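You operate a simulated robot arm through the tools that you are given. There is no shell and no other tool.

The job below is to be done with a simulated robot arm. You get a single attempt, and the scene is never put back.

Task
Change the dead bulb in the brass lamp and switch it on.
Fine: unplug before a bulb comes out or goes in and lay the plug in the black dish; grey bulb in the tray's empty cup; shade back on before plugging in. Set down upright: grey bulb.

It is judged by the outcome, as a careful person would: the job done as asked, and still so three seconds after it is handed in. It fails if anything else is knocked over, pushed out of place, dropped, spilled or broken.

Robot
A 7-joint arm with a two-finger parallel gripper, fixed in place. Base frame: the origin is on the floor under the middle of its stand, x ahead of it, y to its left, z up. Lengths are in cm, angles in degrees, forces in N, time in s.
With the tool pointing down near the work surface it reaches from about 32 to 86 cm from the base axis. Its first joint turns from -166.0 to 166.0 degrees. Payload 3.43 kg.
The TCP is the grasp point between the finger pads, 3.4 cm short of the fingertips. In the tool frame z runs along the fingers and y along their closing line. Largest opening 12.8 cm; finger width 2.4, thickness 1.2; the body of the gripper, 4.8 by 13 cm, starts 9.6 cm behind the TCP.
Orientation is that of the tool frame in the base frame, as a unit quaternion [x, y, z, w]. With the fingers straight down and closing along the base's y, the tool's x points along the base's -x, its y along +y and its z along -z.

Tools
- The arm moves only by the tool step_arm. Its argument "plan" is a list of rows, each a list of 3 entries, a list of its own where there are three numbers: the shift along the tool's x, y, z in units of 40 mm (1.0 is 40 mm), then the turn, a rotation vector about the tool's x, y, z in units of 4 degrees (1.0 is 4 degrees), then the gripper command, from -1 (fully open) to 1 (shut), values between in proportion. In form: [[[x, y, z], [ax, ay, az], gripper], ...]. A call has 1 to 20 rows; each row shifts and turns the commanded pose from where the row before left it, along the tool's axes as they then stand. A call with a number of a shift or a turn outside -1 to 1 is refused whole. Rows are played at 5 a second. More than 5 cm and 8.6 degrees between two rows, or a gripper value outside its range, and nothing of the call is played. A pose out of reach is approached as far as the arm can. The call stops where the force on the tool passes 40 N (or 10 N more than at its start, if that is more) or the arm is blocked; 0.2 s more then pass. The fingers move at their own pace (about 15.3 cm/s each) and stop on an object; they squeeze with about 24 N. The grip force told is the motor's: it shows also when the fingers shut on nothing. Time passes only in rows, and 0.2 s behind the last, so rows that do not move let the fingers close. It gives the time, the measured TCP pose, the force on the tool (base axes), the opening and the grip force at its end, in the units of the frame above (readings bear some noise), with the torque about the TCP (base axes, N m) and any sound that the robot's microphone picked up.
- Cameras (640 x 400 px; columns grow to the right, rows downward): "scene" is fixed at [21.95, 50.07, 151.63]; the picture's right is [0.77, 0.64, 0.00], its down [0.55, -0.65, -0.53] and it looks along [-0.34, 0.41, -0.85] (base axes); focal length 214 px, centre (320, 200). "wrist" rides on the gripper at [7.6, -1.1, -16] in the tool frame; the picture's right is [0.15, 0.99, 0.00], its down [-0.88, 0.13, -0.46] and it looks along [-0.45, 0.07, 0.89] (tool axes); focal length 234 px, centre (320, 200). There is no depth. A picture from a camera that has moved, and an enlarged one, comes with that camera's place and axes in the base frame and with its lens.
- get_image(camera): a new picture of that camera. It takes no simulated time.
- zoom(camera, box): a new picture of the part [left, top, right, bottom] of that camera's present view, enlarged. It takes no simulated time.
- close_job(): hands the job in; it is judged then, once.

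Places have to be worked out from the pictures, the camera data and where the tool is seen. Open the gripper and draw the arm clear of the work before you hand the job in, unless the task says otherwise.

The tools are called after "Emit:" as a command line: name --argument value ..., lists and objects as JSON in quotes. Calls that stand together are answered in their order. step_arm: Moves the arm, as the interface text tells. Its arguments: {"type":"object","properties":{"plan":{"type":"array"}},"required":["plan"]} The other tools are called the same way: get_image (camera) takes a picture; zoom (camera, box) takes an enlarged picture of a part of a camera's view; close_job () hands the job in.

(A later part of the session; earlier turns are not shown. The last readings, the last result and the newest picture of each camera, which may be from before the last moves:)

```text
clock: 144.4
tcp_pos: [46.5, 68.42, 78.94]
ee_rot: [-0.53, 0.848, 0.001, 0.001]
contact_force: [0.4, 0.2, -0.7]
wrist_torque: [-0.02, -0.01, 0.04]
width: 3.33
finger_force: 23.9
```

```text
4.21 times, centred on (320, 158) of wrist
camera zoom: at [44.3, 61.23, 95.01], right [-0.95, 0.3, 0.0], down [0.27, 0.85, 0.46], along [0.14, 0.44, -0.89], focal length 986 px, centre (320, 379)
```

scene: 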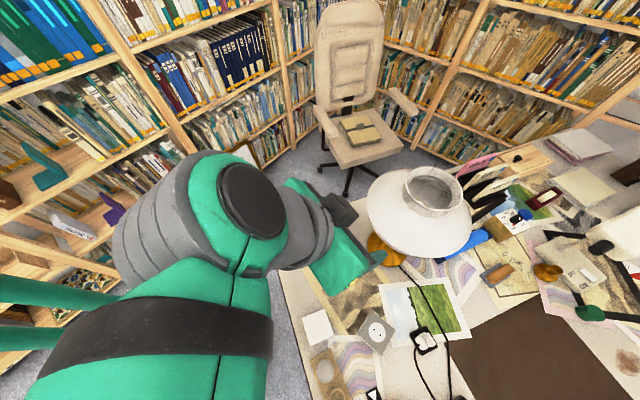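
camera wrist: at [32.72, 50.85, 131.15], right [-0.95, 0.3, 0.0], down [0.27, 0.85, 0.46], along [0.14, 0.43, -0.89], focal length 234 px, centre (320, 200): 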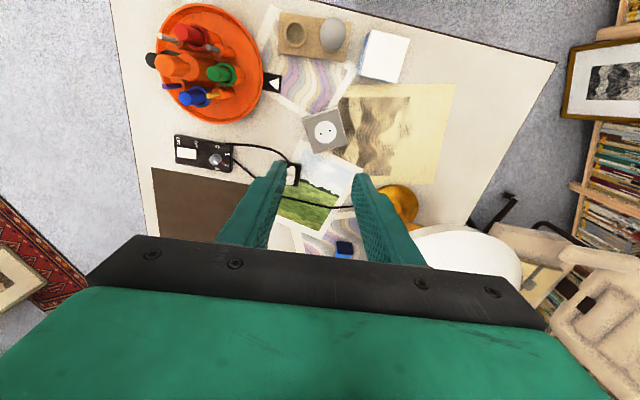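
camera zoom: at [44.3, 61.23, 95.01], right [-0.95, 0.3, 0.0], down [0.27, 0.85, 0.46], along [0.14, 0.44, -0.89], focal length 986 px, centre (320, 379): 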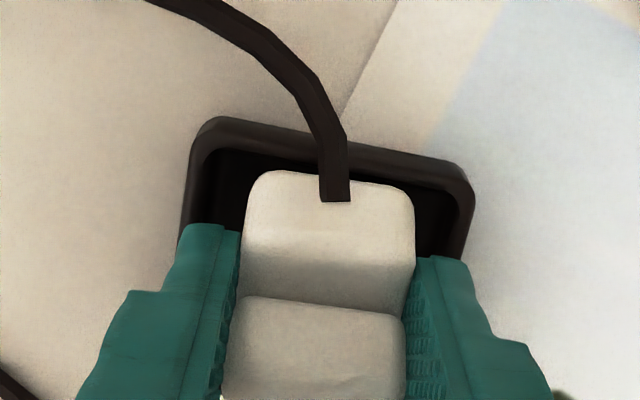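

Gripped at 3.33 cm. Before lifting, I want to be sure how the plug is pitched in the fingers, so I'll look from the fixed camera too.

Emit:
zoom --camera "scene" --box '[395, 305, 465, 365]'

Emit:
zoom --camera "wrist" --box '[285, 140, 355, 215]'

```text
6.67 times, centred on (430, 335) of scene
camera zoom: at [21.95, 50.07, 151.63], right [0.77, 0.64, 0.0], down [0.55, -0.65, -0.53], along [-0.34, 0.41, -0.85], focal length 1430 px, centre (-413, -700)
```

zoom: 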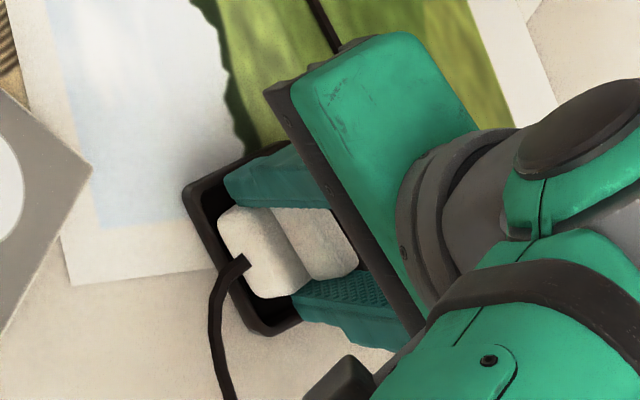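

```text
5.33 times, centred on (320, 178) of wrist
camera zoom: at [44.3, 61.23, 95.01], right [-0.95, 0.3, 0.0], down [0.27, 0.85, 0.46], along [0.14, 0.44, -0.89], focal length 1249 px, centre (320, 320)
```

zoom: 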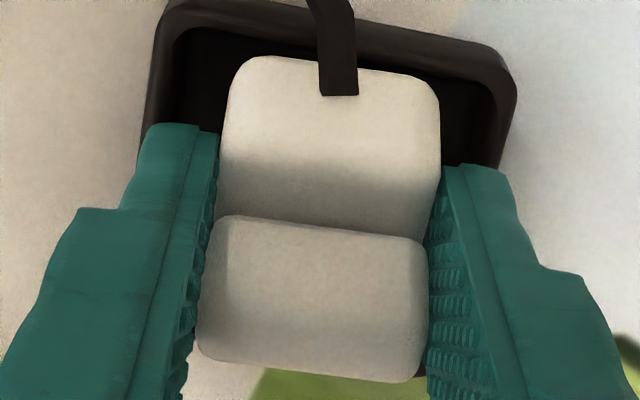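

The plug looks pitched (leaning outward) in the grip, because it tipped on its pins in the dish. Lifting it a few centimetres to see its true angle.

Emit:
step_arm --plan '[[[0, 0, -0.1], [0, 0, 0], 1], [[0, 0, -0.3], [0, 0, 0], 1], [[0, 0, -0.5], [0, 0, 0], 1], [[0, 0, -0.6], [0, 0, 0], 1], [[0, 0, 0], [0, 0, 0], 1]]'

Emit:
zoom --camera "scene" --box '[395, 295, 475, 355]'

Emit:
zoom --camera "wrist" --box '[260, 110, 380, 215]'

```text
clock: 145.6
tcp_pos: [46.64, 68.61, 84.92]
ee_rot: [-0.53, 0.848, 0.0, 0.0]
contact_force: [0.2, -0.6, -0.5]
wrist_torque: [-0.01, -0.03, 0.01]
width: 3.37
finger_force: 24.4
```

```text
6.67 times, centred on (435, 325) of scene
camera zoom: at [21.95, 50.07, 151.63], right [0.77, 0.64, 0.0], down [0.55, -0.65, -0.53], along [-0.34, 0.41, -0.85], focal length 1430 px, centre (-447, -633)
```

zoom: 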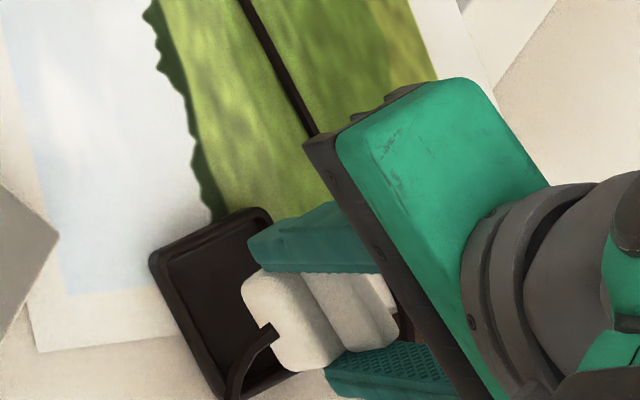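

```text
3.81 times, centred on (320, 162) of wrist
camera zoom: at [44.37, 61.42, 101.04], right [-0.95, 0.3, 0.0], down [0.27, 0.85, 0.46], along [0.14, 0.43, -0.89], focal length 892 px, centre (320, 343)
```

zoom: 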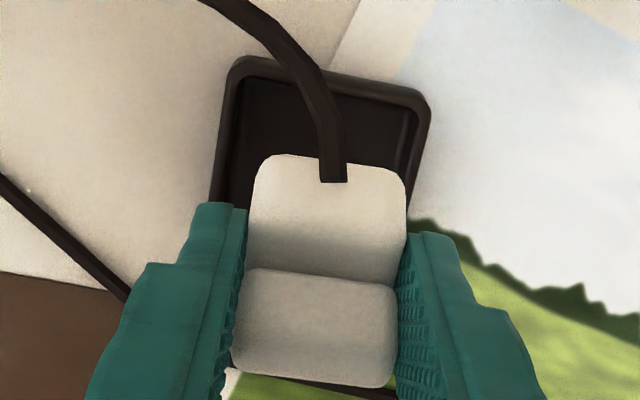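

To compare directly with the earlier upright hold, I'll take the same fixed-camera zoom as then.

Emit:
zoom --camera "scene" --box '[390, 300, 490, 365]'

Emit:
zoom --camera "scene" --box '[415, 320, 455, 350]'

Emit:
zoom --camera "wrist" --box '[220, 80, 420, 205]'

```text
6.15 times, centred on (440, 332) of scene
camera zoom: at [21.95, 50.07, 151.63], right [0.77, 0.64, 0.0], down [0.55, -0.65, -0.53], along [-0.34, 0.41, -0.85], focal length 1320 px, centre (-418, -615)
```

zoom: 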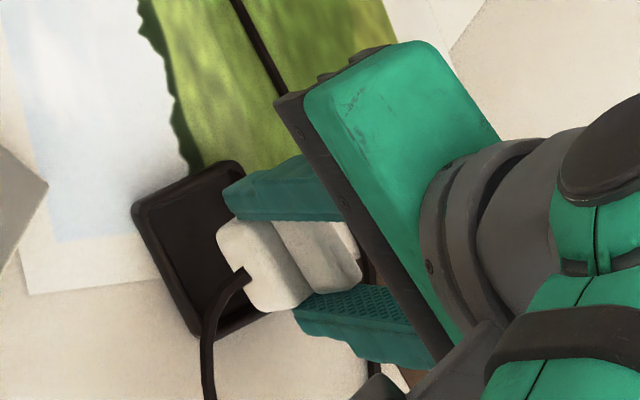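

```text
13.33 times, centred on (435, 335) of scene
camera zoom: at [21.95, 50.07, 151.63], right [0.77, 0.64, 0.0], down [0.55, -0.65, -0.53], along [-0.34, 0.41, -0.85], focal length 2860 px, centre (-1213, -1600)
```

zoom: 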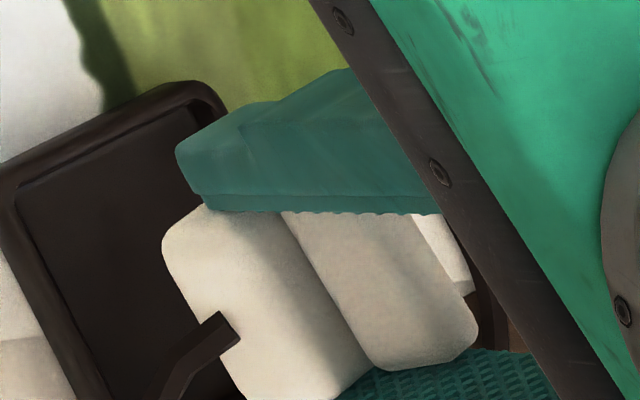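

```text
3.20 times, centred on (320, 142) of wrist
camera zoom: at [44.37, 61.42, 101.04], right [-0.95, 0.3, 0.0], down [0.27, 0.85, 0.46], along [0.14, 0.43, -0.89], focal length 749 px, centre (320, 384)
```

zoom: 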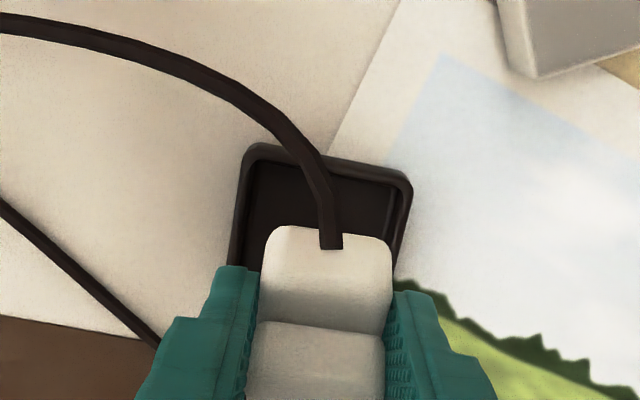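

The plug does look pitched outward by roughly 10–15°, so inserting it like this would be poor. I'll carry it to a bare flat spot near (42, 63) and press its base lightly on the desk to square it in the fingers, then compare with the earlier upright view.

Emit:
step_arm --plan '[[[0, 0, -0.7], [0, 0, 0], 1], [[0.627, 0.125, 0], [0, 0, 0], 1], [[0.627, 0.125, 0], [0, 0, 0], 1], [[0.627, 0.125, 0], [0, 0, 0], 1], [[0, 0, 0], [0, 0, 0], 1]]'

Emit:
zoom --camera "wrist" --box '[220, 80, 420, 205]'

Emit:
zoom --camera "scene" --box '[360, 290, 480, 370]'

```text
clock: 146.8
tcp_pos: [42.1, 62.31, 87.49]
ee_rot: [-0.53, 0.848, -0.001, 0.0]
contact_force: [0.0, -0.1, -1.4]
wrist_torque: [-0.02, -0.03, 0.0]
width: 3.35
finger_force: 23.5
```

```text
3.20 times, centred on (320, 142) of wrist
camera zoom: at [39.74, 55.11, 103.58], right [-0.95, 0.3, 0.0], down [0.27, 0.85, 0.46], along [0.14, 0.43, -0.89], focal length 749 px, centre (320, 384)
```

zoom: 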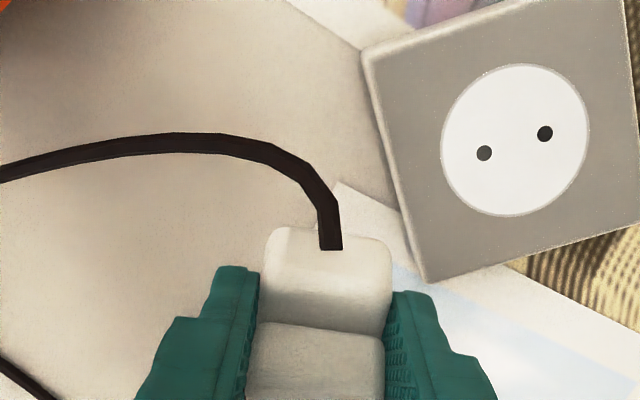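

```text
5.00 times, centred on (420, 330) of scene
camera zoom: at [21.95, 50.07, 151.63], right [0.77, 0.64, 0.0], down [0.55, -0.65, -0.53], along [-0.34, 0.41, -0.85], focal length 1072 px, centre (-180, -450)
```

zoom: 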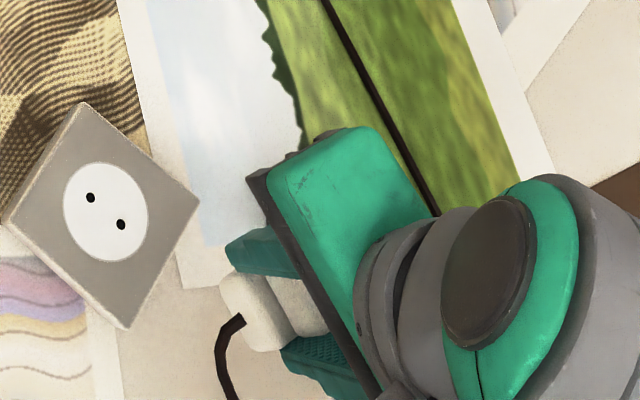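

Below is bare desk, but the outlet plate is near the right finger, so I'll shift 2 cm away from it and lower toward the desk.

Emit:
step_arm --plan '[[[0, -0.5, 0], [0, 0, 0], 1], [[0, 0, 0.6], [0, 0, 0], 1], [[0, 0, 0.6], [0, 0, 0], 1], [[0, 0, 0.5], [0, 0, 0], 1], [[0, 0, 0.25], [0, 0, 0], 1], [[0, 0, 0], [0, 0, 0], 1]]'

Emit:
zoom --camera "wrist" --box '[220, 80, 420, 205]'

```text
clock: 148.2
tcp_pos: [43.73, 61.45, 79.88]
ee_rot: [-0.53, 0.848, 0.0, 0.0]
contact_force: [0.9, -0.7, -0.7]
wrist_torque: [-0.02, -0.01, 0.01]
width: 3.33
finger_force: 24.1
```

```text
3.20 times, centred on (320, 142) of wrist
camera zoom: at [41.58, 54.25, 95.98], right [-0.95, 0.3, 0.0], down [0.27, 0.85, 0.46], along [0.14, 0.43, -0.89], focal length 749 px, centre (320, 384)
```

zoom: 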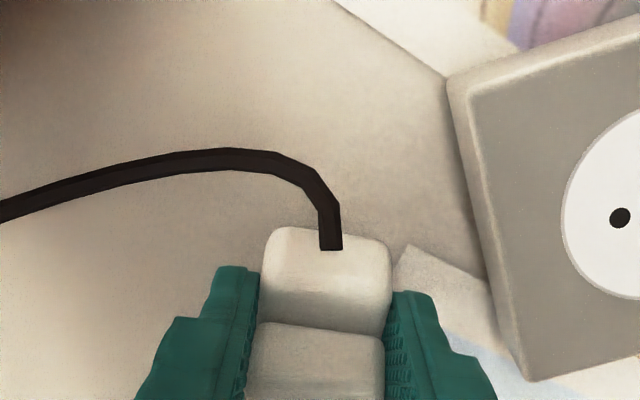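

Still clear of the desk at z = 79.9. Lowering in 2 mm steps to find the desk.

Emit:
step_arm --plan '[[[0, 0, 0.05], [0, 0, 0], 1], [[0, 0, 0.05], [0, 0, 0], 1], [[0, 0, 0.05], [0, 0, 0], 1], [[0, 0, 0.05], [0, 0, 0], 1], [[0, 0, 0], [0, 0, 0], 1]]'

```text
clock: 149.4
tcp_pos: [43.86, 61.48, 79.14]
ee_rot: [-0.53, 0.848, 0.0, 0.001]
contact_force: [0.1, 0.1, 0.0]
wrist_torque: [-0.02, 0.01, 0.03]
width: 3.36
finger_force: 24.0
```

No contact at 79.1. Continuing down gently.

Emit:
step_arm --plan '[[[0, 0, 0.05], [0, 0, 0], 1], [[0, 0, 0.05], [0, 0, 0], 1], [[0, 0, 0.05], [0, 0, 0], 1], [[0, 0, 0], [0, 0, 0], 1]]'

Emit:
zoom --camera "wrist" --box '[220, 80, 420, 205]'

```text
clock: 150.4
tcp_pos: [43.83, 61.58, 78.56]
ee_rot: [-0.53, 0.848, 0.0, 0.001]
contact_force: [0.3, -1.7, 3.9]
wrist_torque: [0.0, -0.1, -0.05]
width: 3.34
finger_force: 24.0
```

```text
3.20 times, centred on (320, 142) of wrist
camera zoom: at [41.51, 54.27, 94.61], right [-0.95, 0.3, 0.0], down [0.27, 0.85, 0.46], along [0.14, 0.43, -0.89], focal length 749 px, centre (320, 384)
```

zoom: 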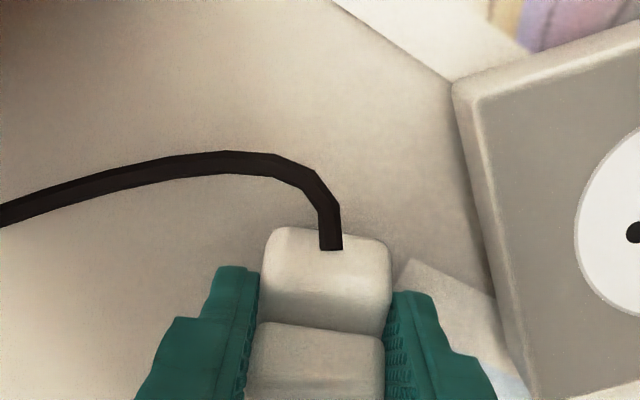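

Touched the desk (3.9 N at z = 78.56). Pressing a few millimetres more so the base turns flush.

Emit:
step_arm --plan '[[[0, 0, 0.04], [0, 0, 0], 1], [[0, 0, 0.04], [0, 0, 0], 1], [[0, 0, 0], [0, 0, 0], 1]]'

Emit:
zoom --camera "wrist" --box '[220, 80, 420, 205]'

```text
clock: 151.2
tcp_pos: [43.78, 61.53, 78.51]
ee_rot: [-0.53, 0.848, 0.0, 0.0]
contact_force: [-1.1, 0.4, 20.3]
wrist_torque: [0.2, -0.1, -0.02]
width: 3.37
finger_force: 23.8
```

```text
3.20 times, centred on (320, 142) of wrist
camera zoom: at [41.52, 54.28, 94.43], right [-0.95, 0.3, 0.0], down [0.27, 0.85, 0.46], along [0.14, 0.44, -0.89], focal length 749 px, centre (320, 384)
```

zoom: 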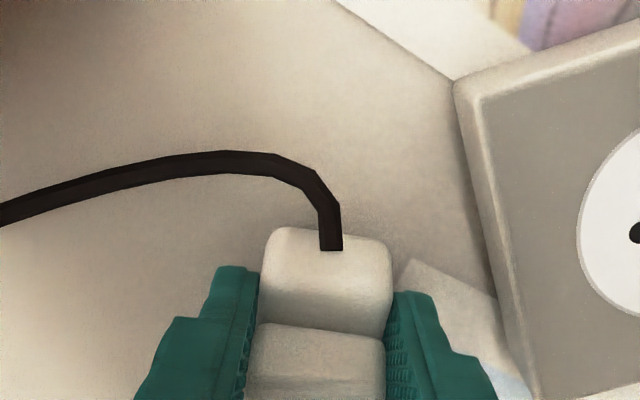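

Pressing with 20 N produced no turning, which suggests the base is already close to flush. I'll ease off, rise a little and study the plug's shape in the grip at high zoom.

Emit:
step_arm --plan '[[[0, 0, -0.1], [0, 0, 0], 1], [[0, 0, -0.3], [0, 0, 0], 1], [[0, 0, -0.4], [0, 0, 0], 1], [[0, 0, 0], [0, 0, 0], 1]]'

Emit:
zoom --camera "wrist" --box '[280, 140, 360, 215]'

Emit:
zoom --camera "scene" --box '[405, 325, 445, 360]'

```text
clock: 152.2
tcp_pos: [43.82, 61.63, 81.41]
ee_rot: [-0.53, 0.848, -0.001, -0.001]
contact_force: [0.2, -0.3, 0.2]
wrist_torque: [-0.02, -0.01, 0.0]
width: 3.35
finger_force: 24.1
```

```text
5.33 times, centred on (320, 178) of wrist
camera zoom: at [41.58, 54.32, 97.49], right [-0.95, 0.3, 0.0], down [0.27, 0.85, 0.46], along [0.14, 0.43, -0.89], focal length 1249 px, centre (320, 320)
```

zoom: 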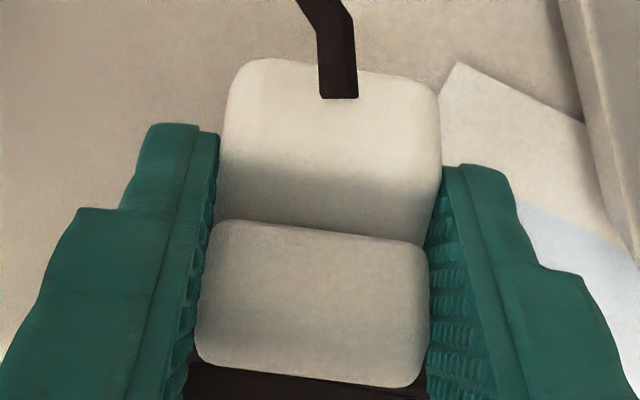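

```text
11.43 times, centred on (425, 342) of scene
camera zoom: at [21.95, 50.07, 151.63], right [0.77, 0.64, 0.0], down [0.55, -0.65, -0.53], along [-0.34, 0.41, -0.85], focal length 2451 px, centre (-880, -1429)
```

zoom: 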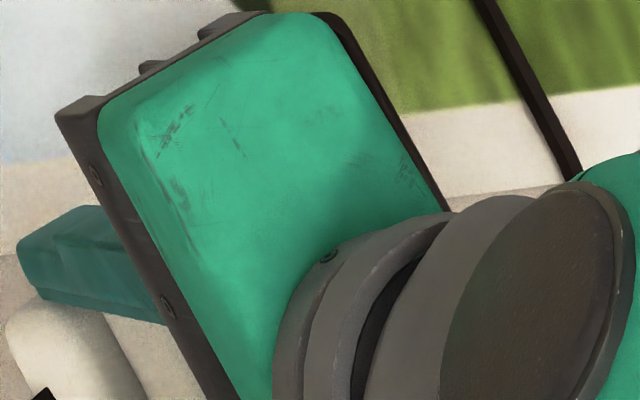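

Comparing features with the upright reference: the cord-side face shows about twice as tall, so the plug leans outward by about 15–20°, and the press touched only its outer base edge. I'll press lightly again and drag a centimetre toward the robot so desk friction swings the base back under it.

Emit:
step_arm --plan '[[[0, 0, 0.4], [0, 0, 0], 1], [[0, 0, 0.25], [0, 0, 0], 1], [[0, 0, 0.06], [0, 0, 0], 1], [[0, 0, 0.05], [0, 0, 0], 1], [[0.05, 0, 0.008], [0, 0, 0], 1], [[0.05, 0, 0.008], [0, 0, 0], 1], [[0.05, 0, 0.008], [0, 0, 0], 1], [[0.05, 0, 0.008], [0, 0, 0], 1], [[0, 0, 0], [0, 0, 0], 1]]'

Emit:
zoom --camera "wrist" --box '[280, 140, 360, 215]'

```text
clock: 154.2
tcp_pos: [43.61, 60.82, 78.25]
ee_rot: [-0.53, 0.848, 0.001, 0.002]
contact_force: [2.7, 5.2, 18.6]
wrist_torque: [0.48, -0.29, 0.0]
width: 3.38
finger_force: 23.7
```

```text
5.33 times, centred on (320, 178) of wrist
camera zoom: at [41.23, 53.56, 94.4], right [-0.95, 0.3, 0.0], down [0.27, 0.85, 0.46], along [0.14, 0.44, -0.89], focal length 1249 px, centre (320, 320)
```

zoom: 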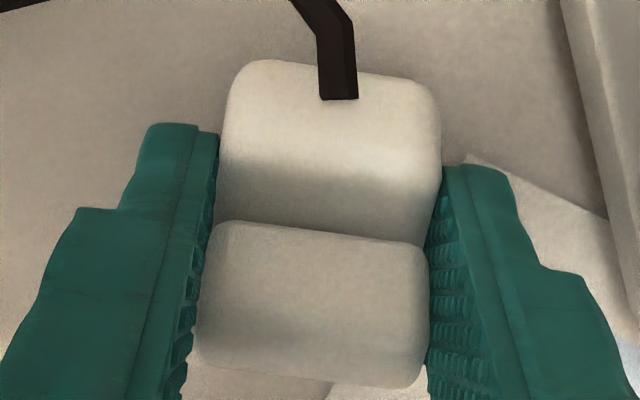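

The grip is too firm for it to swing. Since it is touching flat desk here, I'll simply let go so it settles flat on its base, then take it again squarely.

Emit:
step_arm --plan '[[[-0.02, 0, -0.04], [0, 0, 0], 1], [[0, 0, 0], [0, 0, 0], 0.42], [[0, 0, 0], [0, 0, 0], 0.36], [[0, 0, 0], [0, 0, 0], 0.3], [[0, 0, 0], [0, 0, 0], 0.25], [[0, 0, 0], [0, 0, 0], 0.25]]'

Emit:
zoom --camera "wrist" --box '[280, 140, 360, 215]'

Emit:
zoom --camera "wrist" --box '[220, 80, 420, 205]'

```text
clock: 155.6
tcp_pos: [43.51, 60.95, 78.45]
ee_rot: [-0.53, 0.848, 0.001, -0.001]
contact_force: [-0.5, 0.9, 0.2]
wrist_torque: [-0.02, 0.0, 0.02]
width: 4.78
finger_force: 0.0
```

```text
5.33 times, centred on (320, 178) of wrist
camera zoom: at [41.24, 53.61, 94.44], right [-0.95, 0.3, 0.0], down [0.27, 0.85, 0.46], along [0.14, 0.43, -0.89], focal length 1249 px, centre (320, 320)
```

zoom: 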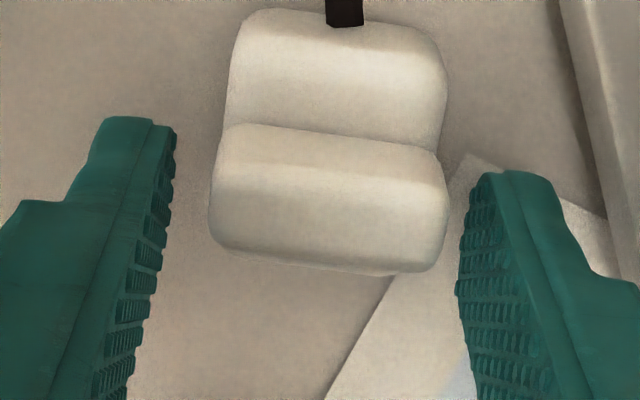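

```text
3.20 times, centred on (320, 142) of wrist
camera zoom: at [41.24, 53.61, 94.44], right [-0.95, 0.3, 0.0], down [0.27, 0.85, 0.46], along [0.14, 0.43, -0.89], focal length 749 px, centre (320, 384)
```

zoom: 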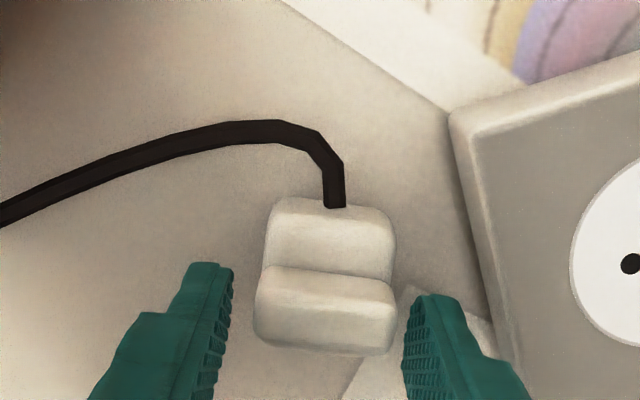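

The plug settled flat and now shows the same shape as when it was seated. Shifting 6 mm inward and 2 mm sideways, lowering 1.2 cm, and gripping it squarely again.

Emit:
step_arm --plan '[[[0.157, 0.05, 0], [0, 0, 0], 0.2], [[0, 0, 0.15], [0, 0, 0], 0.2], [[0, 0, 0.15], [0, 0, 0], 0.2], [[0, 0, 0], [0, 0, 0], 0.2]]'

Emit:
zoom --camera "wrist" --box '[220, 80, 420, 205]'

```text
clock: 156.6
tcp_pos: [43.04, 60.44, 77.17]
ee_rot: [-0.53, 0.848, 0.0, 0.0]
contact_force: [-0.3, -0.2, -0.7]
wrist_torque: [0.03, 0.04, -0.06]
width: 5.13
finger_force: 0.0
```

```text
3.20 times, centred on (320, 142) of wrist
camera zoom: at [40.77, 53.18, 93.27], right [-0.95, 0.3, 0.0], down [0.27, 0.85, 0.46], along [0.14, 0.43, -0.89], focal length 749 px, centre (320, 384)
```

zoom: 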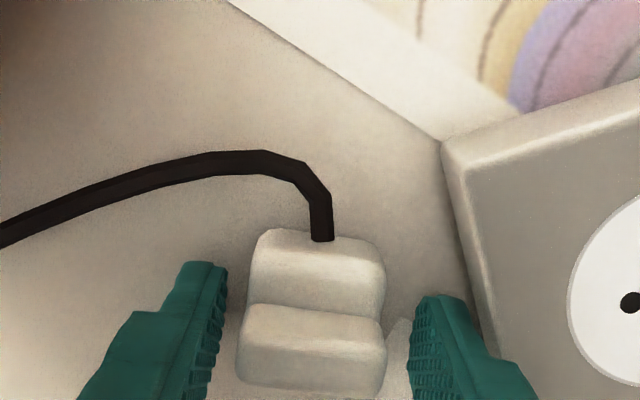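

The plug's rows now match the upright reference exactly. Correcting 3 mm laterally so the fingers close evenly, then gripping.

Emit:
step_arm --plan '[[[0, -0.065, 0], [0, 0, 0], 0.2], [[0, 0, 0], [0, 0, 0], 0.35], [[0, 0, 0], [0, 0, 0], 0.45], [[0, 0, 0], [0, 0, 0], 1], [[0, 0, 0], [0, 0, 0], 1]]'

Emit:
zoom --camera "wrist" --box '[220, 80, 420, 205]'

```text
clock: 157.8
tcp_pos: [43.23, 60.38, 77.23]
ee_rot: [-0.53, 0.848, 0.0, 0.0]
contact_force: [0.7, 0.5, 1.0]
wrist_torque: [-0.04, 0.03, 0.02]
width: 3.4
finger_force: 23.9
```

```text
3.20 times, centred on (320, 142) of wrist
camera zoom: at [41.04, 53.08, 93.31], right [-0.95, 0.3, 0.0], down [0.27, 0.85, 0.46], along [0.14, 0.43, -0.89], focal length 749 px, centre (320, 384)
```

zoom: 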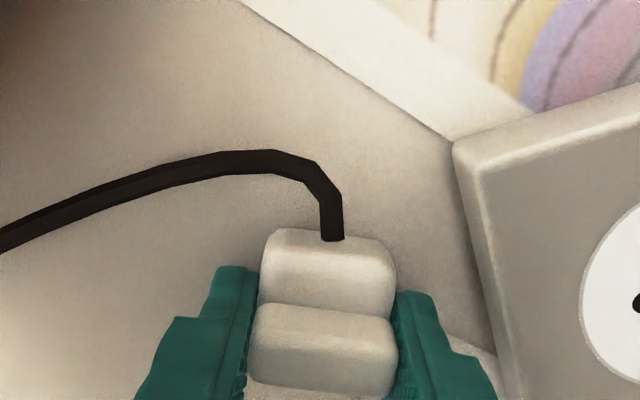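

The grip now matches the original upright hold (3.40 cm). Lifting, moving over the outlet, then turning back to the socket's direction.

Emit:
step_arm --plan '[[[0, 0, -0.3], [0, 0, 0], 1], [[0, 0, -0.8], [0, 0, 0], 1], [[0, 0, -0.8], [0, 0, 0], 1], [[0, 0, -0.8], [0, 0, 0], 1], [[0.228, 0.687, 0], [0, 0, 0], 1], [[0.228, 0.687, 0], [0, 0, 0], 1], [[0.228, 0.687, 0], [0, 0, 0], 1], [[0, 0, 0], [0, 0, -1], 1], [[0, 0, 0], [0, 0, -1], 1], [[0, 0, 0], [0, 0, -1], 1], [[0, 0, 0], [0, 0, -1], 1], [[0, 0, 0], [0, 0, -1], 1], [[0, 0, 0], [0, 0, -1], 1], [[0, 0, 0], [0, 0, -0.5], 1], [[0, 0, 0], [0, 0, 0], 1]]'

Emit:
zoom --camera "wrist" --box '[220, 80, 420, 205]'

Emit:
zoom --camera "scene" --box '[330, 280, 450, 370]'

```text
clock: 161.0
tcp_pos: [34.62, 61.48, 87.92]
ee_rot: [-0.707, 0.707, 0.0, 0.001]
contact_force: [-0.1, 0.2, 0.0]
wrist_torque: [-0.02, 0.03, -0.04]
width: 3.38
finger_force: 23.5
```

```text
3.20 times, centred on (320, 142) of wrist
camera zoom: at [35.8, 53.91, 104.05], right [-0.99, -0.15, 0.0], down [-0.13, 0.88, 0.46], along [-0.07, 0.45, -0.89], focal length 749 px, centre (320, 384)
```

zoom: 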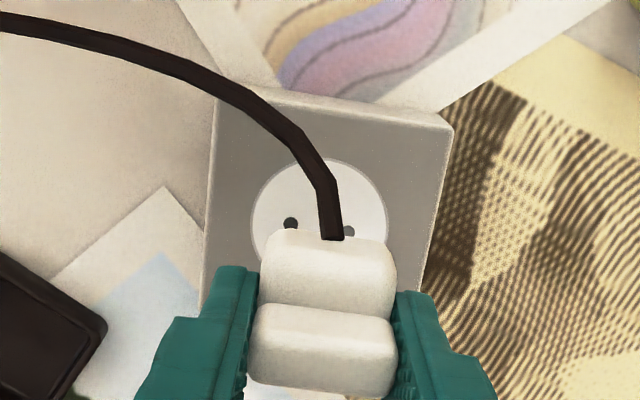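

```text
4.44 times, centred on (390, 325) of scene
camera zoom: at [21.95, 50.07, 151.63], right [0.77, 0.64, 0.0], down [0.55, -0.65, -0.53], along [-0.34, 0.41, -0.85], focal length 953 px, centre (9, -356)
```

zoom: 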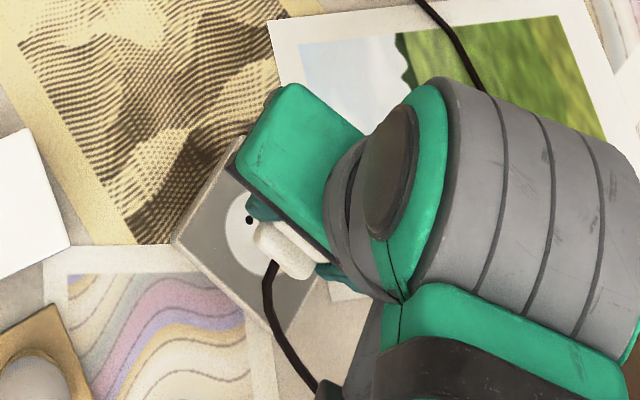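

The plug hangs over the outlet with both holes lined up either side of it. Lowering to just above the seat, then pressing in slowly.

Emit:
step_arm --plan '[[[0, 0, 0.5], [0, 0, 0], 1], [[0, 0, 0.5], [0, 0, 0], 1], [[0, 0, 0.35], [0, 0, 0], 1], [[0, 0, 0], [0, 0, 0], 1]]'

Emit:
zoom --camera "wrist" --box '[220, 80, 420, 205]'

```text
clock: 162.0
tcp_pos: [34.66, 61.56, 82.57]
ee_rot: [0.707, -0.707, 0.0, 0.0]
contact_force: [-0.3, 0.4, -0.1]
wrist_torque: [-0.02, -0.01, -0.03]
width: 3.38
finger_force: 23.7
```

```text
3.20 times, centred on (320, 142) of wrist
camera zoom: at [35.84, 53.99, 98.65], right [-0.99, -0.15, 0.0], down [-0.13, 0.88, 0.46], along [-0.07, 0.45, -0.89], focal length 749 px, centre (320, 384)
```

zoom: 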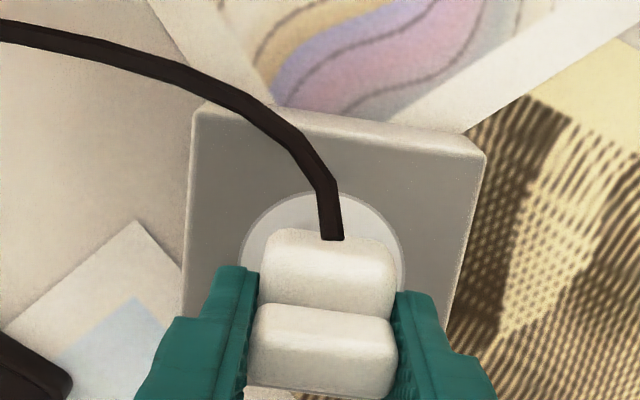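

Lined up. Pressing down in 3 mm steps.

Emit:
step_arm --plan '[[[0, 0, 0.075], [0, 0, 0], 1], [[0, 0, 0.075], [0, 0, 0], 1], [[0, 0, 0.075], [0, 0, 0], 1], [[0, 0, 0.075], [0, 0, 0], 1], [[0, 0, 0.075], [0, 0, 0], 1], [[0, 0, 0], [0, 0, 0], 1]]'

```text
clock: 163.4
tcp_pos: [34.57, 61.44, 81.13]
ee_rot: [0.707, -0.707, 0.001, 0.001]
contact_force: [-0.1, -1.0, -0.3]
wrist_torque: [0.01, 0.01, -0.01]
width: 3.34
finger_force: 23.4
```

Free so far at z = 81.1, about 7 mm above seat. Continuing in 2 mm steps.

Emit:
step_arm --plan '[[[0, 0, 0.05], [0, 0, 0], 1], [[0, 0, 0.05], [0, 0, 0], 1], [[0, 0, 0.05], [0, 0, 0], 1], [[0, 0, 0], [0, 0, 0], 1]]'

Emit:
zoom --camera "wrist" --box '[220, 80, 420, 205]'

```text
clock: 164.4
tcp_pos: [34.59, 61.59, 80.69]
ee_rot: [0.707, -0.707, 0.0, 0.0]
contact_force: [1.1, 0.7, 10.1]
wrist_torque: [0.01, -0.02, 0.01]
width: 3.38
finger_force: 23.7
```

```text
3.20 times, centred on (320, 142) of wrist
camera zoom: at [35.83, 53.92, 96.68], right [-0.99, -0.15, 0.0], down [-0.13, 0.88, 0.46], along [-0.07, 0.45, -0.89], focal length 749 px, centre (320, 384)
```

zoom: 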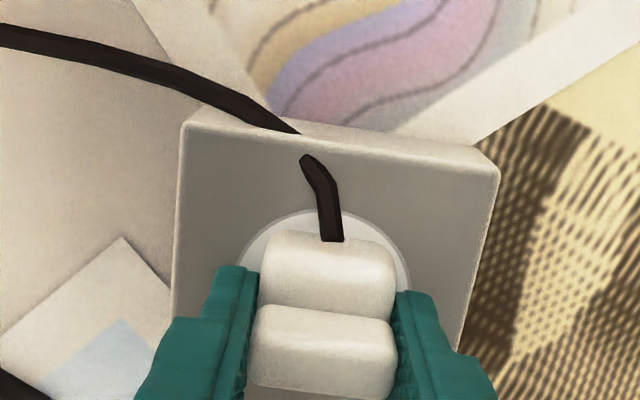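

Resistance begins (10 N at z = 80.69). Pushing a bit further to seat it, listening for the snap.

Emit:
step_arm --plan '[[[0, 0, 0.03], [0, 0, 0], 1], [[0, 0, 0.03], [0, 0, 0], 1], [[0, 0, 0], [0, 0, 0], 1]]'

```text
clock: 165.2
tcp_pos: [34.71, 61.57, 80.37]
ee_rot: [-0.707, 0.707, 0.0, 0.001]
contact_force: [-0.9, 0.8, 22.2]
wrist_torque: [0.01, 0.04, 0.01]
width: 3.37
finger_force: 24.1
```

22 N and still moving slightly; no snap yet. Pushing 1–2 mm more.

Emit:
step_arm --plan '[[[0, 0, 0.03], [0, 0, 0], 1], [[0, 0, 0], [0, 0, 0], 1]]'

Emit:
zoom --camera "wrist" --box '[220, 80, 420, 205]'

```text
clock: 165.8
tcp_pos: [34.79, 61.56, 80.3]
ee_rot: [0.707, -0.707, 0.0, 0.0]
contact_force: [-3.6, 0.3, 36.5]
wrist_torque: [-0.33, 0.27, -0.02]
width: 3.36
finger_force: 24.5
```

```text
3.20 times, centred on (320, 142) of wrist
camera zoom: at [35.83, 53.97, 96.36], right [-0.99, -0.15, 0.0], down [-0.13, 0.88, 0.46], along [-0.07, 0.45, -0.89], focal length 749 px, centre (320, 384)
```

zoom: 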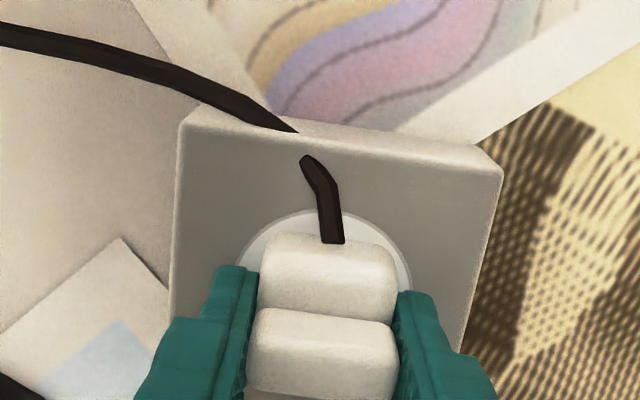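

Bottomed out at 36 N at the original seated height, but no snap heard. I'll ease off and tug very lightly to see whether it is held.

Emit:
step_arm --plan '[[[0, 0, -0.04], [0, 0, 0], 1], [[0, 0, -0.04], [0, 0, 0], 1], [[0, 0, 0], [0, 0, 0], 1]]'

```text
clock: 166.6
tcp_pos: [34.67, 61.43, 80.27]
ee_rot: [-0.707, 0.707, -0.002, -0.001]
contact_force: [0.3, 0.3, -1.1]
wrist_torque: [-0.01, 0.0, -0.01]
width: 3.35
finger_force: 24.3
```

Force is back to zero with the plug at z = 80.27. One more slight upward tug of under a millimetre.

Emit:
step_arm --plan '[[[0, 0, -0.02], [0, 0, 0], 1], [[0, 0, 0], [0, 0, 0], 1]]'

```text
clock: 167.2
tcp_pos: [34.66, 61.36, 80.53]
ee_rot: [-0.707, 0.707, 0.0, 0.0]
contact_force: [-0.2, 0.1, -1.1]
wrist_torque: [0.02, 0.0, 0.02]
width: 3.38
finger_force: 24.1
```

Ambiguous; one more millimetre up to see if any holding force builds.

Emit:
step_arm --plan '[[[0, 0, -0.03], [0, 0, 0], 1], [[0, 0, 0], [0, 0, 0], 1]]'

Emit:
zoom --camera "wrist" --box '[220, 80, 420, 205]'

```text
clock: 167.8
tcp_pos: [34.66, 61.39, 80.73]
ee_rot: [-0.707, 0.708, -0.001, -0.001]
contact_force: [-0.1, -0.8, -0.9]
wrist_torque: [0.0, 0.02, 0.02]
width: 3.37
finger_force: 23.7
```

```text
3.20 times, centred on (320, 142) of wrist
camera zoom: at [35.82, 53.93, 96.77], right [-0.99, -0.15, 0.0], down [-0.13, 0.88, 0.46], along [-0.07, 0.45, -0.89], focal length 749 px, centre (320, 384)
```

zoom: 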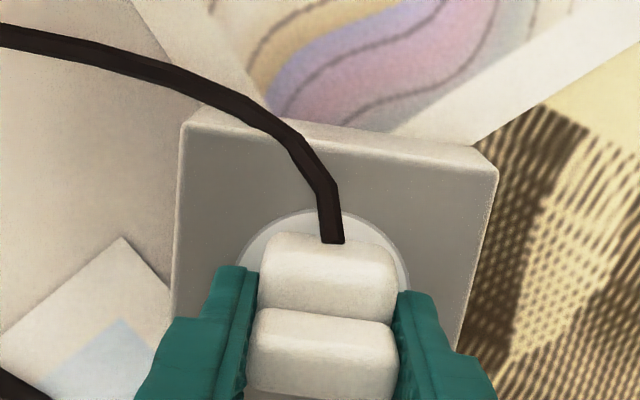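

The plug lifts freely, so it isn't engaged. Comparing with the original seated picture, it sits about 1.5 mm too far toward the robot on the disc; I'll shift that much outward and press again.

Emit:
step_arm --plan '[[[-0.04, 0.0, 0], [0, 0, 0], 1], [[0, 0, 0.05], [0, 0, 0], 1], [[0, 0, 0.03], [0, 0, 0], 1], [[0, 0, 0.03], [0, 0, 0], 1], [[0, 0, 0], [0, 0, 0], 1]]'

Emit:
zoom --camera "wrist" --box '[220, 80, 420, 205]'

```text
clock: 169.0
tcp_pos: [34.54, 61.59, 80.35]
ee_rot: [0.708, -0.706, 0.0, 0.0]
contact_force: [-1.1, -1.4, 7.2]
wrist_torque: [-0.01, 0.03, 0.0]
width: 3.34
finger_force: 23.8
```

```text
3.20 times, centred on (320, 142) of wrist
camera zoom: at [35.79, 54.06, 96.37], right [-0.99, -0.15, 0.0], down [-0.13, 0.88, 0.46], along [-0.07, 0.45, -0.89], focal length 749 px, centre (320, 384)
```

zoom: 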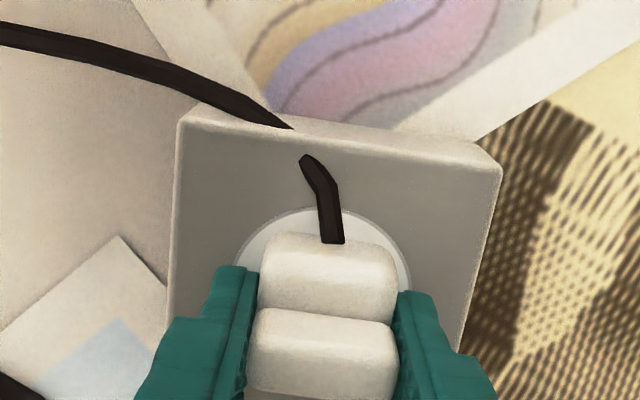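

Contact again at 7 N. Continuing the push in small steps.

Emit:
step_arm --plan '[[[0, 0, 0.03], [0, 0, 0], 1], [[0, 0, 0.03], [0, 0, 0], 1], [[0, 0, 0], [0, 0, 0], 1]]'

```text
clock: 169.7
tcp_pos: [34.66, 61.77, 80.34]
ee_rot: [0.707, -0.707, -0.001, 0.0]
contact_force: [0.4, -0.3, 6.7]
wrist_torque: [-0.06, 0.08, 0.02]
width: 3.37
finger_force: 23.9
stopped in row 3: the force on the tool passed its limit at 42 N (the readings are from after the stop); the commanded pose is now the measured one
```

42 N and no snap; so it's a matter of finding the exact spot rather than force. With a moderate press I'll make a small millimetre-scale search around the seat and listen.

Emit:
step_arm --plan '[[[0, 0, 0.02], [0, 0, 0], 1], [[0.025, 0, 0], [0, 0, 0], 1], [[0.025, 0, 0], [0, 0, 0], 1], [[0.025, 0, 0], [0, 0, 0], 1], [[0.025, 0, 0], [0, 0, 0], 1], [[0, 0, 0], [0, 0, 0], 1]]'

Emit:
zoom --camera "wrist" --box '[270, 110, 370, 205]'

```text
clock: 171.1
tcp_pos: [34.59, 61.38, 80.34]
ee_rot: [0.708, -0.707, -0.001, -0.002]
contact_force: [2.6, 16.5, 32.5]
wrist_torque: [0.1, 0.53, -0.3]
width: 3.37
finger_force: 24.1
```

```text
4.21 times, centred on (320, 158) of wrist
camera zoom: at [35.81, 53.75, 96.35], right [-0.99, -0.15, 0.0], down [-0.13, 0.88, 0.46], along [-0.07, 0.45, -0.89], focal length 986 px, centre (320, 379)
```

zoom: 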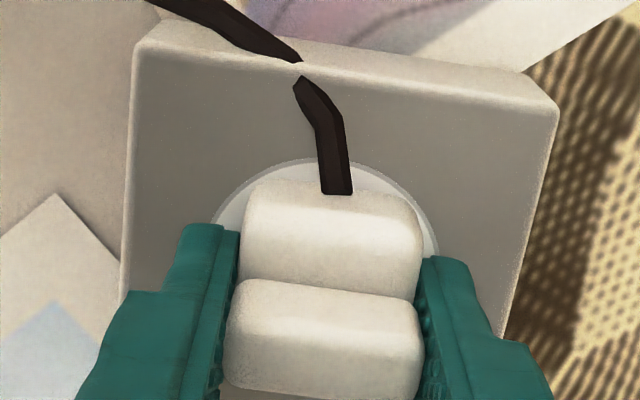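

Dragging only built friction, and the disc-to-plug gap shows I'm slightly toward the robot side. I'll lift a few centimetres and compare precisely with the reference picture from just after unplugging.

Emit:
step_arm --plan '[[[0, 0, -0.1], [0, 0, 0], 1], [[-0.05, 0, -0.4], [0, 0, 0], 1], [[0, 0, -0.5], [0, 0, 0], 1], [[0, 0, 0], [0, 0, 0], 1]]'

Emit:
zoom --camera "wrist" --box '[220, 80, 420, 205]'

Emit:
zoom --camera "wrist" --box '[280, 140, 360, 215]'

```text
clock: 172.1
tcp_pos: [34.54, 61.35, 84.08]
ee_rot: [0.707, -0.707, -0.001, 0.0]
contact_force: [0.5, 0.5, -1.0]
wrist_torque: [0.01, 0.01, -0.01]
width: 3.38
finger_force: 24.0
```

```text
3.20 times, centred on (320, 142) of wrist
camera zoom: at [35.72, 53.86, 100.18], right [-0.99, -0.15, 0.0], down [-0.13, 0.88, 0.46], along [-0.07, 0.45, -0.89], focal length 749 px, centre (320, 384)
```

zoom: 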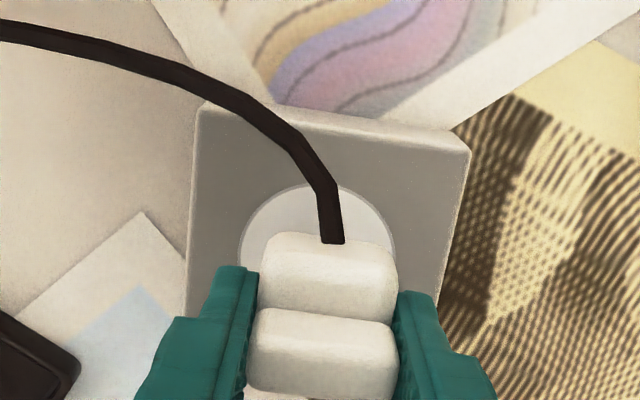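

```text
5.33 times, centred on (320, 178) of wrist
camera zoom: at [35.72, 53.86, 100.18], right [-0.99, -0.15, 0.0], down [-0.13, 0.88, 0.46], along [-0.07, 0.45, -0.89], focal length 1249 px, centre (320, 320)
```

zoom: 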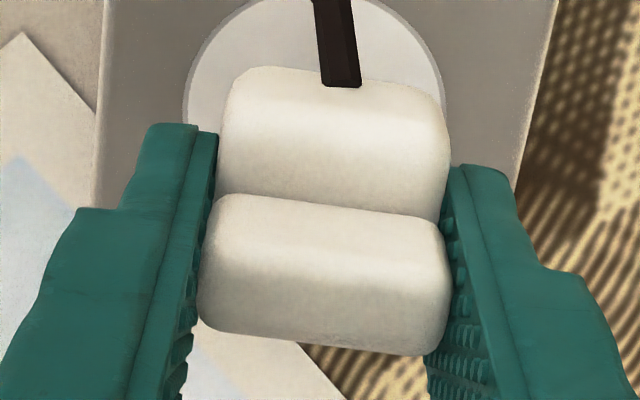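

Pitch now matches the upright reference precisely; the only error is position: about 2 mm toward the robot and 1 mm in −x. Correcting both and checking against the reference view.

Emit:
step_arm --plan '[[[-0.05, -0.028, -0.03], [0, 0, 0], 1], [[0, 0, 0], [0, 0, 0], 1], [[0, 0, 0], [0, 0, 0], 1]]'

Emit:
zoom --camera "wrist" --box '[220, 80, 420, 205]'

```text
clock: 172.9
tcp_pos: [34.8, 61.53, 84.31]
ee_rot: [-0.707, 0.707, 0.0, 0.001]
contact_force: [-0.1, -0.2, 0.1]
wrist_torque: [-0.02, 0.02, -0.06]
width: 3.36
finger_force: 24.3
```

```text
3.20 times, centred on (320, 142) of wrist
camera zoom: at [35.88, 54.1, 100.33], right [-0.99, -0.15, 0.0], down [-0.13, 0.88, 0.46], along [-0.07, 0.45, -0.89], focal length 749 px, centre (320, 384)
```

zoom: 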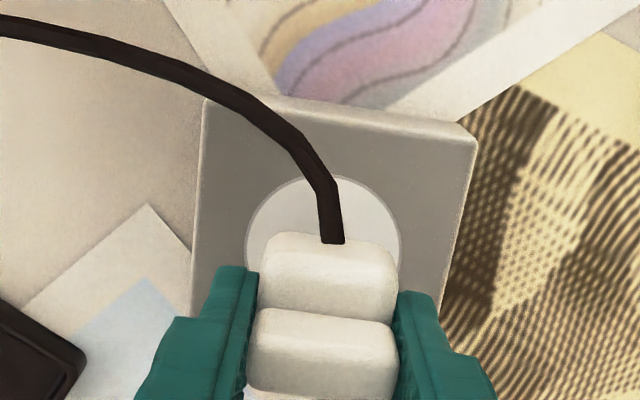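

Now the plate, disc and dish corners coincide with the reference view. Lowering to the plate again.

Emit:
step_arm --plan '[[[0, 0, 0.4], [0, 0, 0], 1], [[0, 0, 0.3], [0, 0, 0], 1], [[0, 0, 0.1], [0, 0, 0], 1], [[0, 0, 0.05], [0, 0, 0], 1], [[0, 0, 0.05], [0, 0, 0], 1], [[0, 0, 0], [0, 0, 0], 1]]'

Emit:
zoom --camera "wrist" --box '[220, 80, 420, 205]'

```text
clock: 174.3
tcp_pos: [34.87, 61.66, 80.69]
ee_rot: [-0.707, 0.708, 0.001, 0.001]
contact_force: [-0.9, 1.0, -0.5]
wrist_torque: [-0.01, 0.01, 0.01]
width: 3.37
finger_force: 24.0
```

```text
3.20 times, centred on (320, 142) of wrist
camera zoom: at [35.98, 54.06, 96.71], right [-0.99, -0.15, 0.0], down [-0.13, 0.88, 0.46], along [-0.07, 0.45, -0.89], focal length 749 px, centre (320, 384)
```

zoom: 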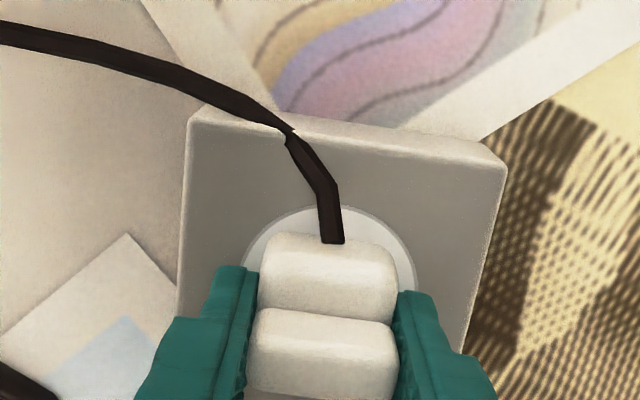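

Height and y look right with no contact yet; x reads about 1.5 mm too far in +x. Correcting that and pressing down.

Emit:
step_arm --plan '[[[0, 0.037, 0], [0, 0, 0], 1], [[0, 0, 0.03], [0, 0, 0], 1], [[0, 0, 0.03], [0, 0, 0], 1], [[0, 0, 0.03], [0, 0, 0], 1], [[0, 0, 0], [0, 0, 0], 1]]'

Emit:
zoom --camera "wrist" --box '[220, 80, 420, 205]'

```text
clock: 175.5
tcp_pos: [34.68, 61.63, 80.33]
ee_rot: [0.707, -0.707, -0.001, 0.0]
contact_force: [0.1, 0.4, 0.5]
wrist_torque: [0.02, -0.03, -0.01]
width: 3.36
finger_force: 24.3
```

```text
3.20 times, centred on (320, 142) of wrist
camera zoom: at [35.8, 54.13, 96.38], right [-0.99, -0.15, 0.0], down [-0.13, 0.88, 0.46], along [-0.07, 0.45, -0.89], focal length 749 px, centre (320, 384)
```

zoom: 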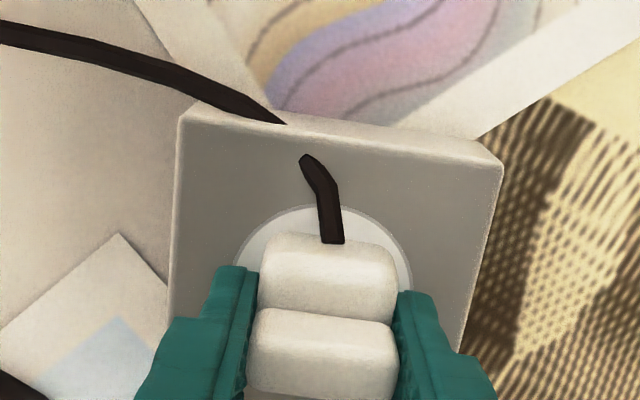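

Now at z = 80.33 with no force at all, and the camera position equals the original to the millimetre. Continuing to press.

Emit:
step_arm --plan '[[[0, 0, 0.03], [0, 0, 0], 1], [[0, 0, 0.03], [0, 0, 0], 1], [[0, 0, 0], [0, 0, 0], 1]]'

```text
clock: 176.5
tcp_pos: [34.69, 61.68, 80.29]
ee_rot: [0.707, -0.707, -0.001, -0.002]
contact_force: [-2.0, -5.4, 8.8]
wrist_torque: [-0.32, 0.31, 0.09]
width: 3.37
finger_force: 24.2
stopped in row 3: the force on the tool passed its limit at 54 N (the readings are from after the stop); the commanded pose is now the measured one
```

A brief 54 N spike occurred even though I was only holding, which could be it clicking home. A very light upward tug will tell.

Emit:
step_arm --plan '[[[0, 0, -0.02], [0, 0, 0], 1], [[0, 0, 0], [0, 0, 0], 1]]'

```text
clock: 177.1
tcp_pos: [34.71, 61.77, 80.29]
ee_rot: [-0.706, 0.708, 0.001, 0.002]
contact_force: [-0.9, -0.4, 3.1]
wrist_torque: [-0.06, 0.14, 0.02]
width: 3.36
finger_force: 24.5
```

Emit:
step_arm --plan '[[[0, 0, -0.03], [0, 0, 0], 1], [[0, 0, 0], [0, 0, 0], 1]]'

Emit:
zoom --camera "wrist" --box '[220, 80, 420, 205]'

```text
clock: 177.7
tcp_pos: [34.72, 61.86, 80.41]
ee_rot: [0.708, -0.707, 0.0, 0.0]
contact_force: [0.0, 0.7, -0.5]
wrist_torque: [-0.01, 0.01, 0.02]
width: 3.36
finger_force: 23.8
```

```text
3.20 times, centred on (320, 142) of wrist
camera zoom: at [35.84, 54.21, 96.46], right [-0.99, -0.15, 0.0], down [-0.13, 0.88, 0.46], along [-0.06, 0.45, -0.89], focal length 749 px, centre (320, 384)
```

zoom: 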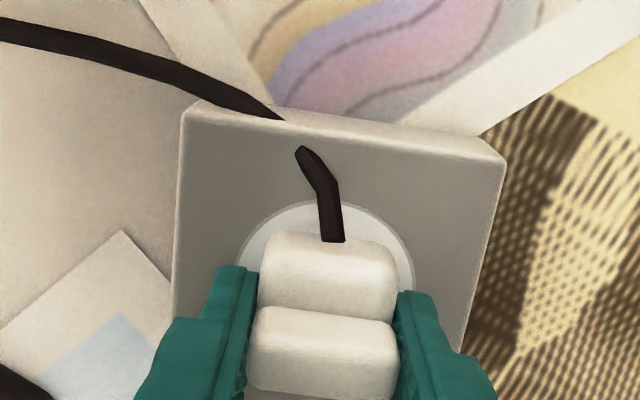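

Still no holding force. Lifting half a centimetre more to confirm whether the plug really rises with the fingers.

Emit:
step_arm --plan '[[[0, 0, -0.06], [0, 0, 0], 1], [[0, 0, -0.06], [0, 0, 0], 1], [[0, 0, 0], [0, 0, 0], 1]]'

Emit:
zoom --camera "wrist" --box '[270, 120, 370, 210]'

Emit:
zoom --camera "scene" --box '[350, 300, 420, 360]'

```text
clock: 178.5
tcp_pos: [34.63, 61.68, 80.86]
ee_rot: [-0.707, 0.707, 0.001, 0.002]
contact_force: [0.0, -0.1, -0.7]
wrist_torque: [0.0, 0.0, 0.02]
width: 3.36
finger_force: 23.9
```

```text
4.44 times, centred on (320, 165) of wrist
camera zoom: at [35.81, 54.19, 97.0], right [-0.99, -0.15, 0.0], down [-0.13, 0.88, 0.46], along [-0.07, 0.45, -0.89], focal length 1041 px, centre (320, 356)
```

zoom: 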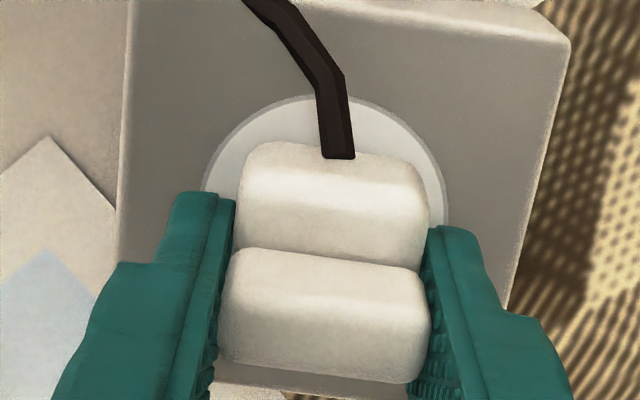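

```text
6.67 times, centred on (385, 330) of scene
camera zoom: at [21.95, 50.07, 151.63], right [0.77, 0.64, 0.0], down [0.55, -0.65, -0.53], along [-0.34, 0.41, -0.85], focal length 1430 px, centre (-113, -667)
```

zoom: 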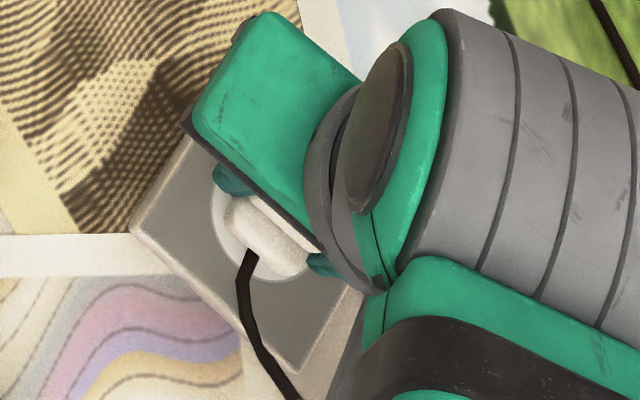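

The plug does rise, so not latched. I'll recentre to the original coordinates once more (0.7 mm inward), come down gently, and hold a steady moderate press rather than a spike.

Emit:
step_arm --plan '[[[0.0175, -0.005, 0], [0, 0, 0], 1], [[0, 0, 0.06], [0, 0, 0], 1], [[0, 0, 0.06], [0, 0, 0], 1], [[0, 0, 0.02], [0, 0, 0], 1], [[0, 0, 0], [0, 0, 0], 1]]'

Emit:
zoom --camera "wrist" --box '[220, 80, 420, 205]'

```text
clock: 179.7
tcp_pos: [34.73, 61.63, 80.3]
ee_rot: [-0.707, 0.707, 0.0, 0.002]
contact_force: [-0.5, -2.5, 5.2]
wrist_torque: [-0.14, 0.14, 0.07]
width: 3.36
finger_force: 24.6
```

```text
3.20 times, centred on (320, 142) of wrist
camera zoom: at [35.85, 54.11, 96.37], right [-0.99, -0.15, 0.0], down [-0.13, 0.88, 0.46], along [-0.07, 0.45, -0.89], focal length 749 px, centre (320, 384)
```

zoom: 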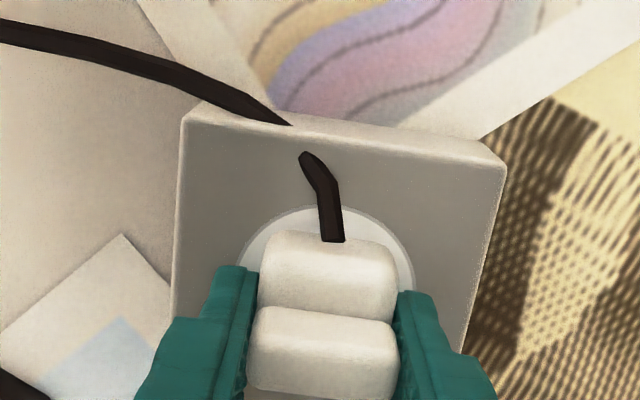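

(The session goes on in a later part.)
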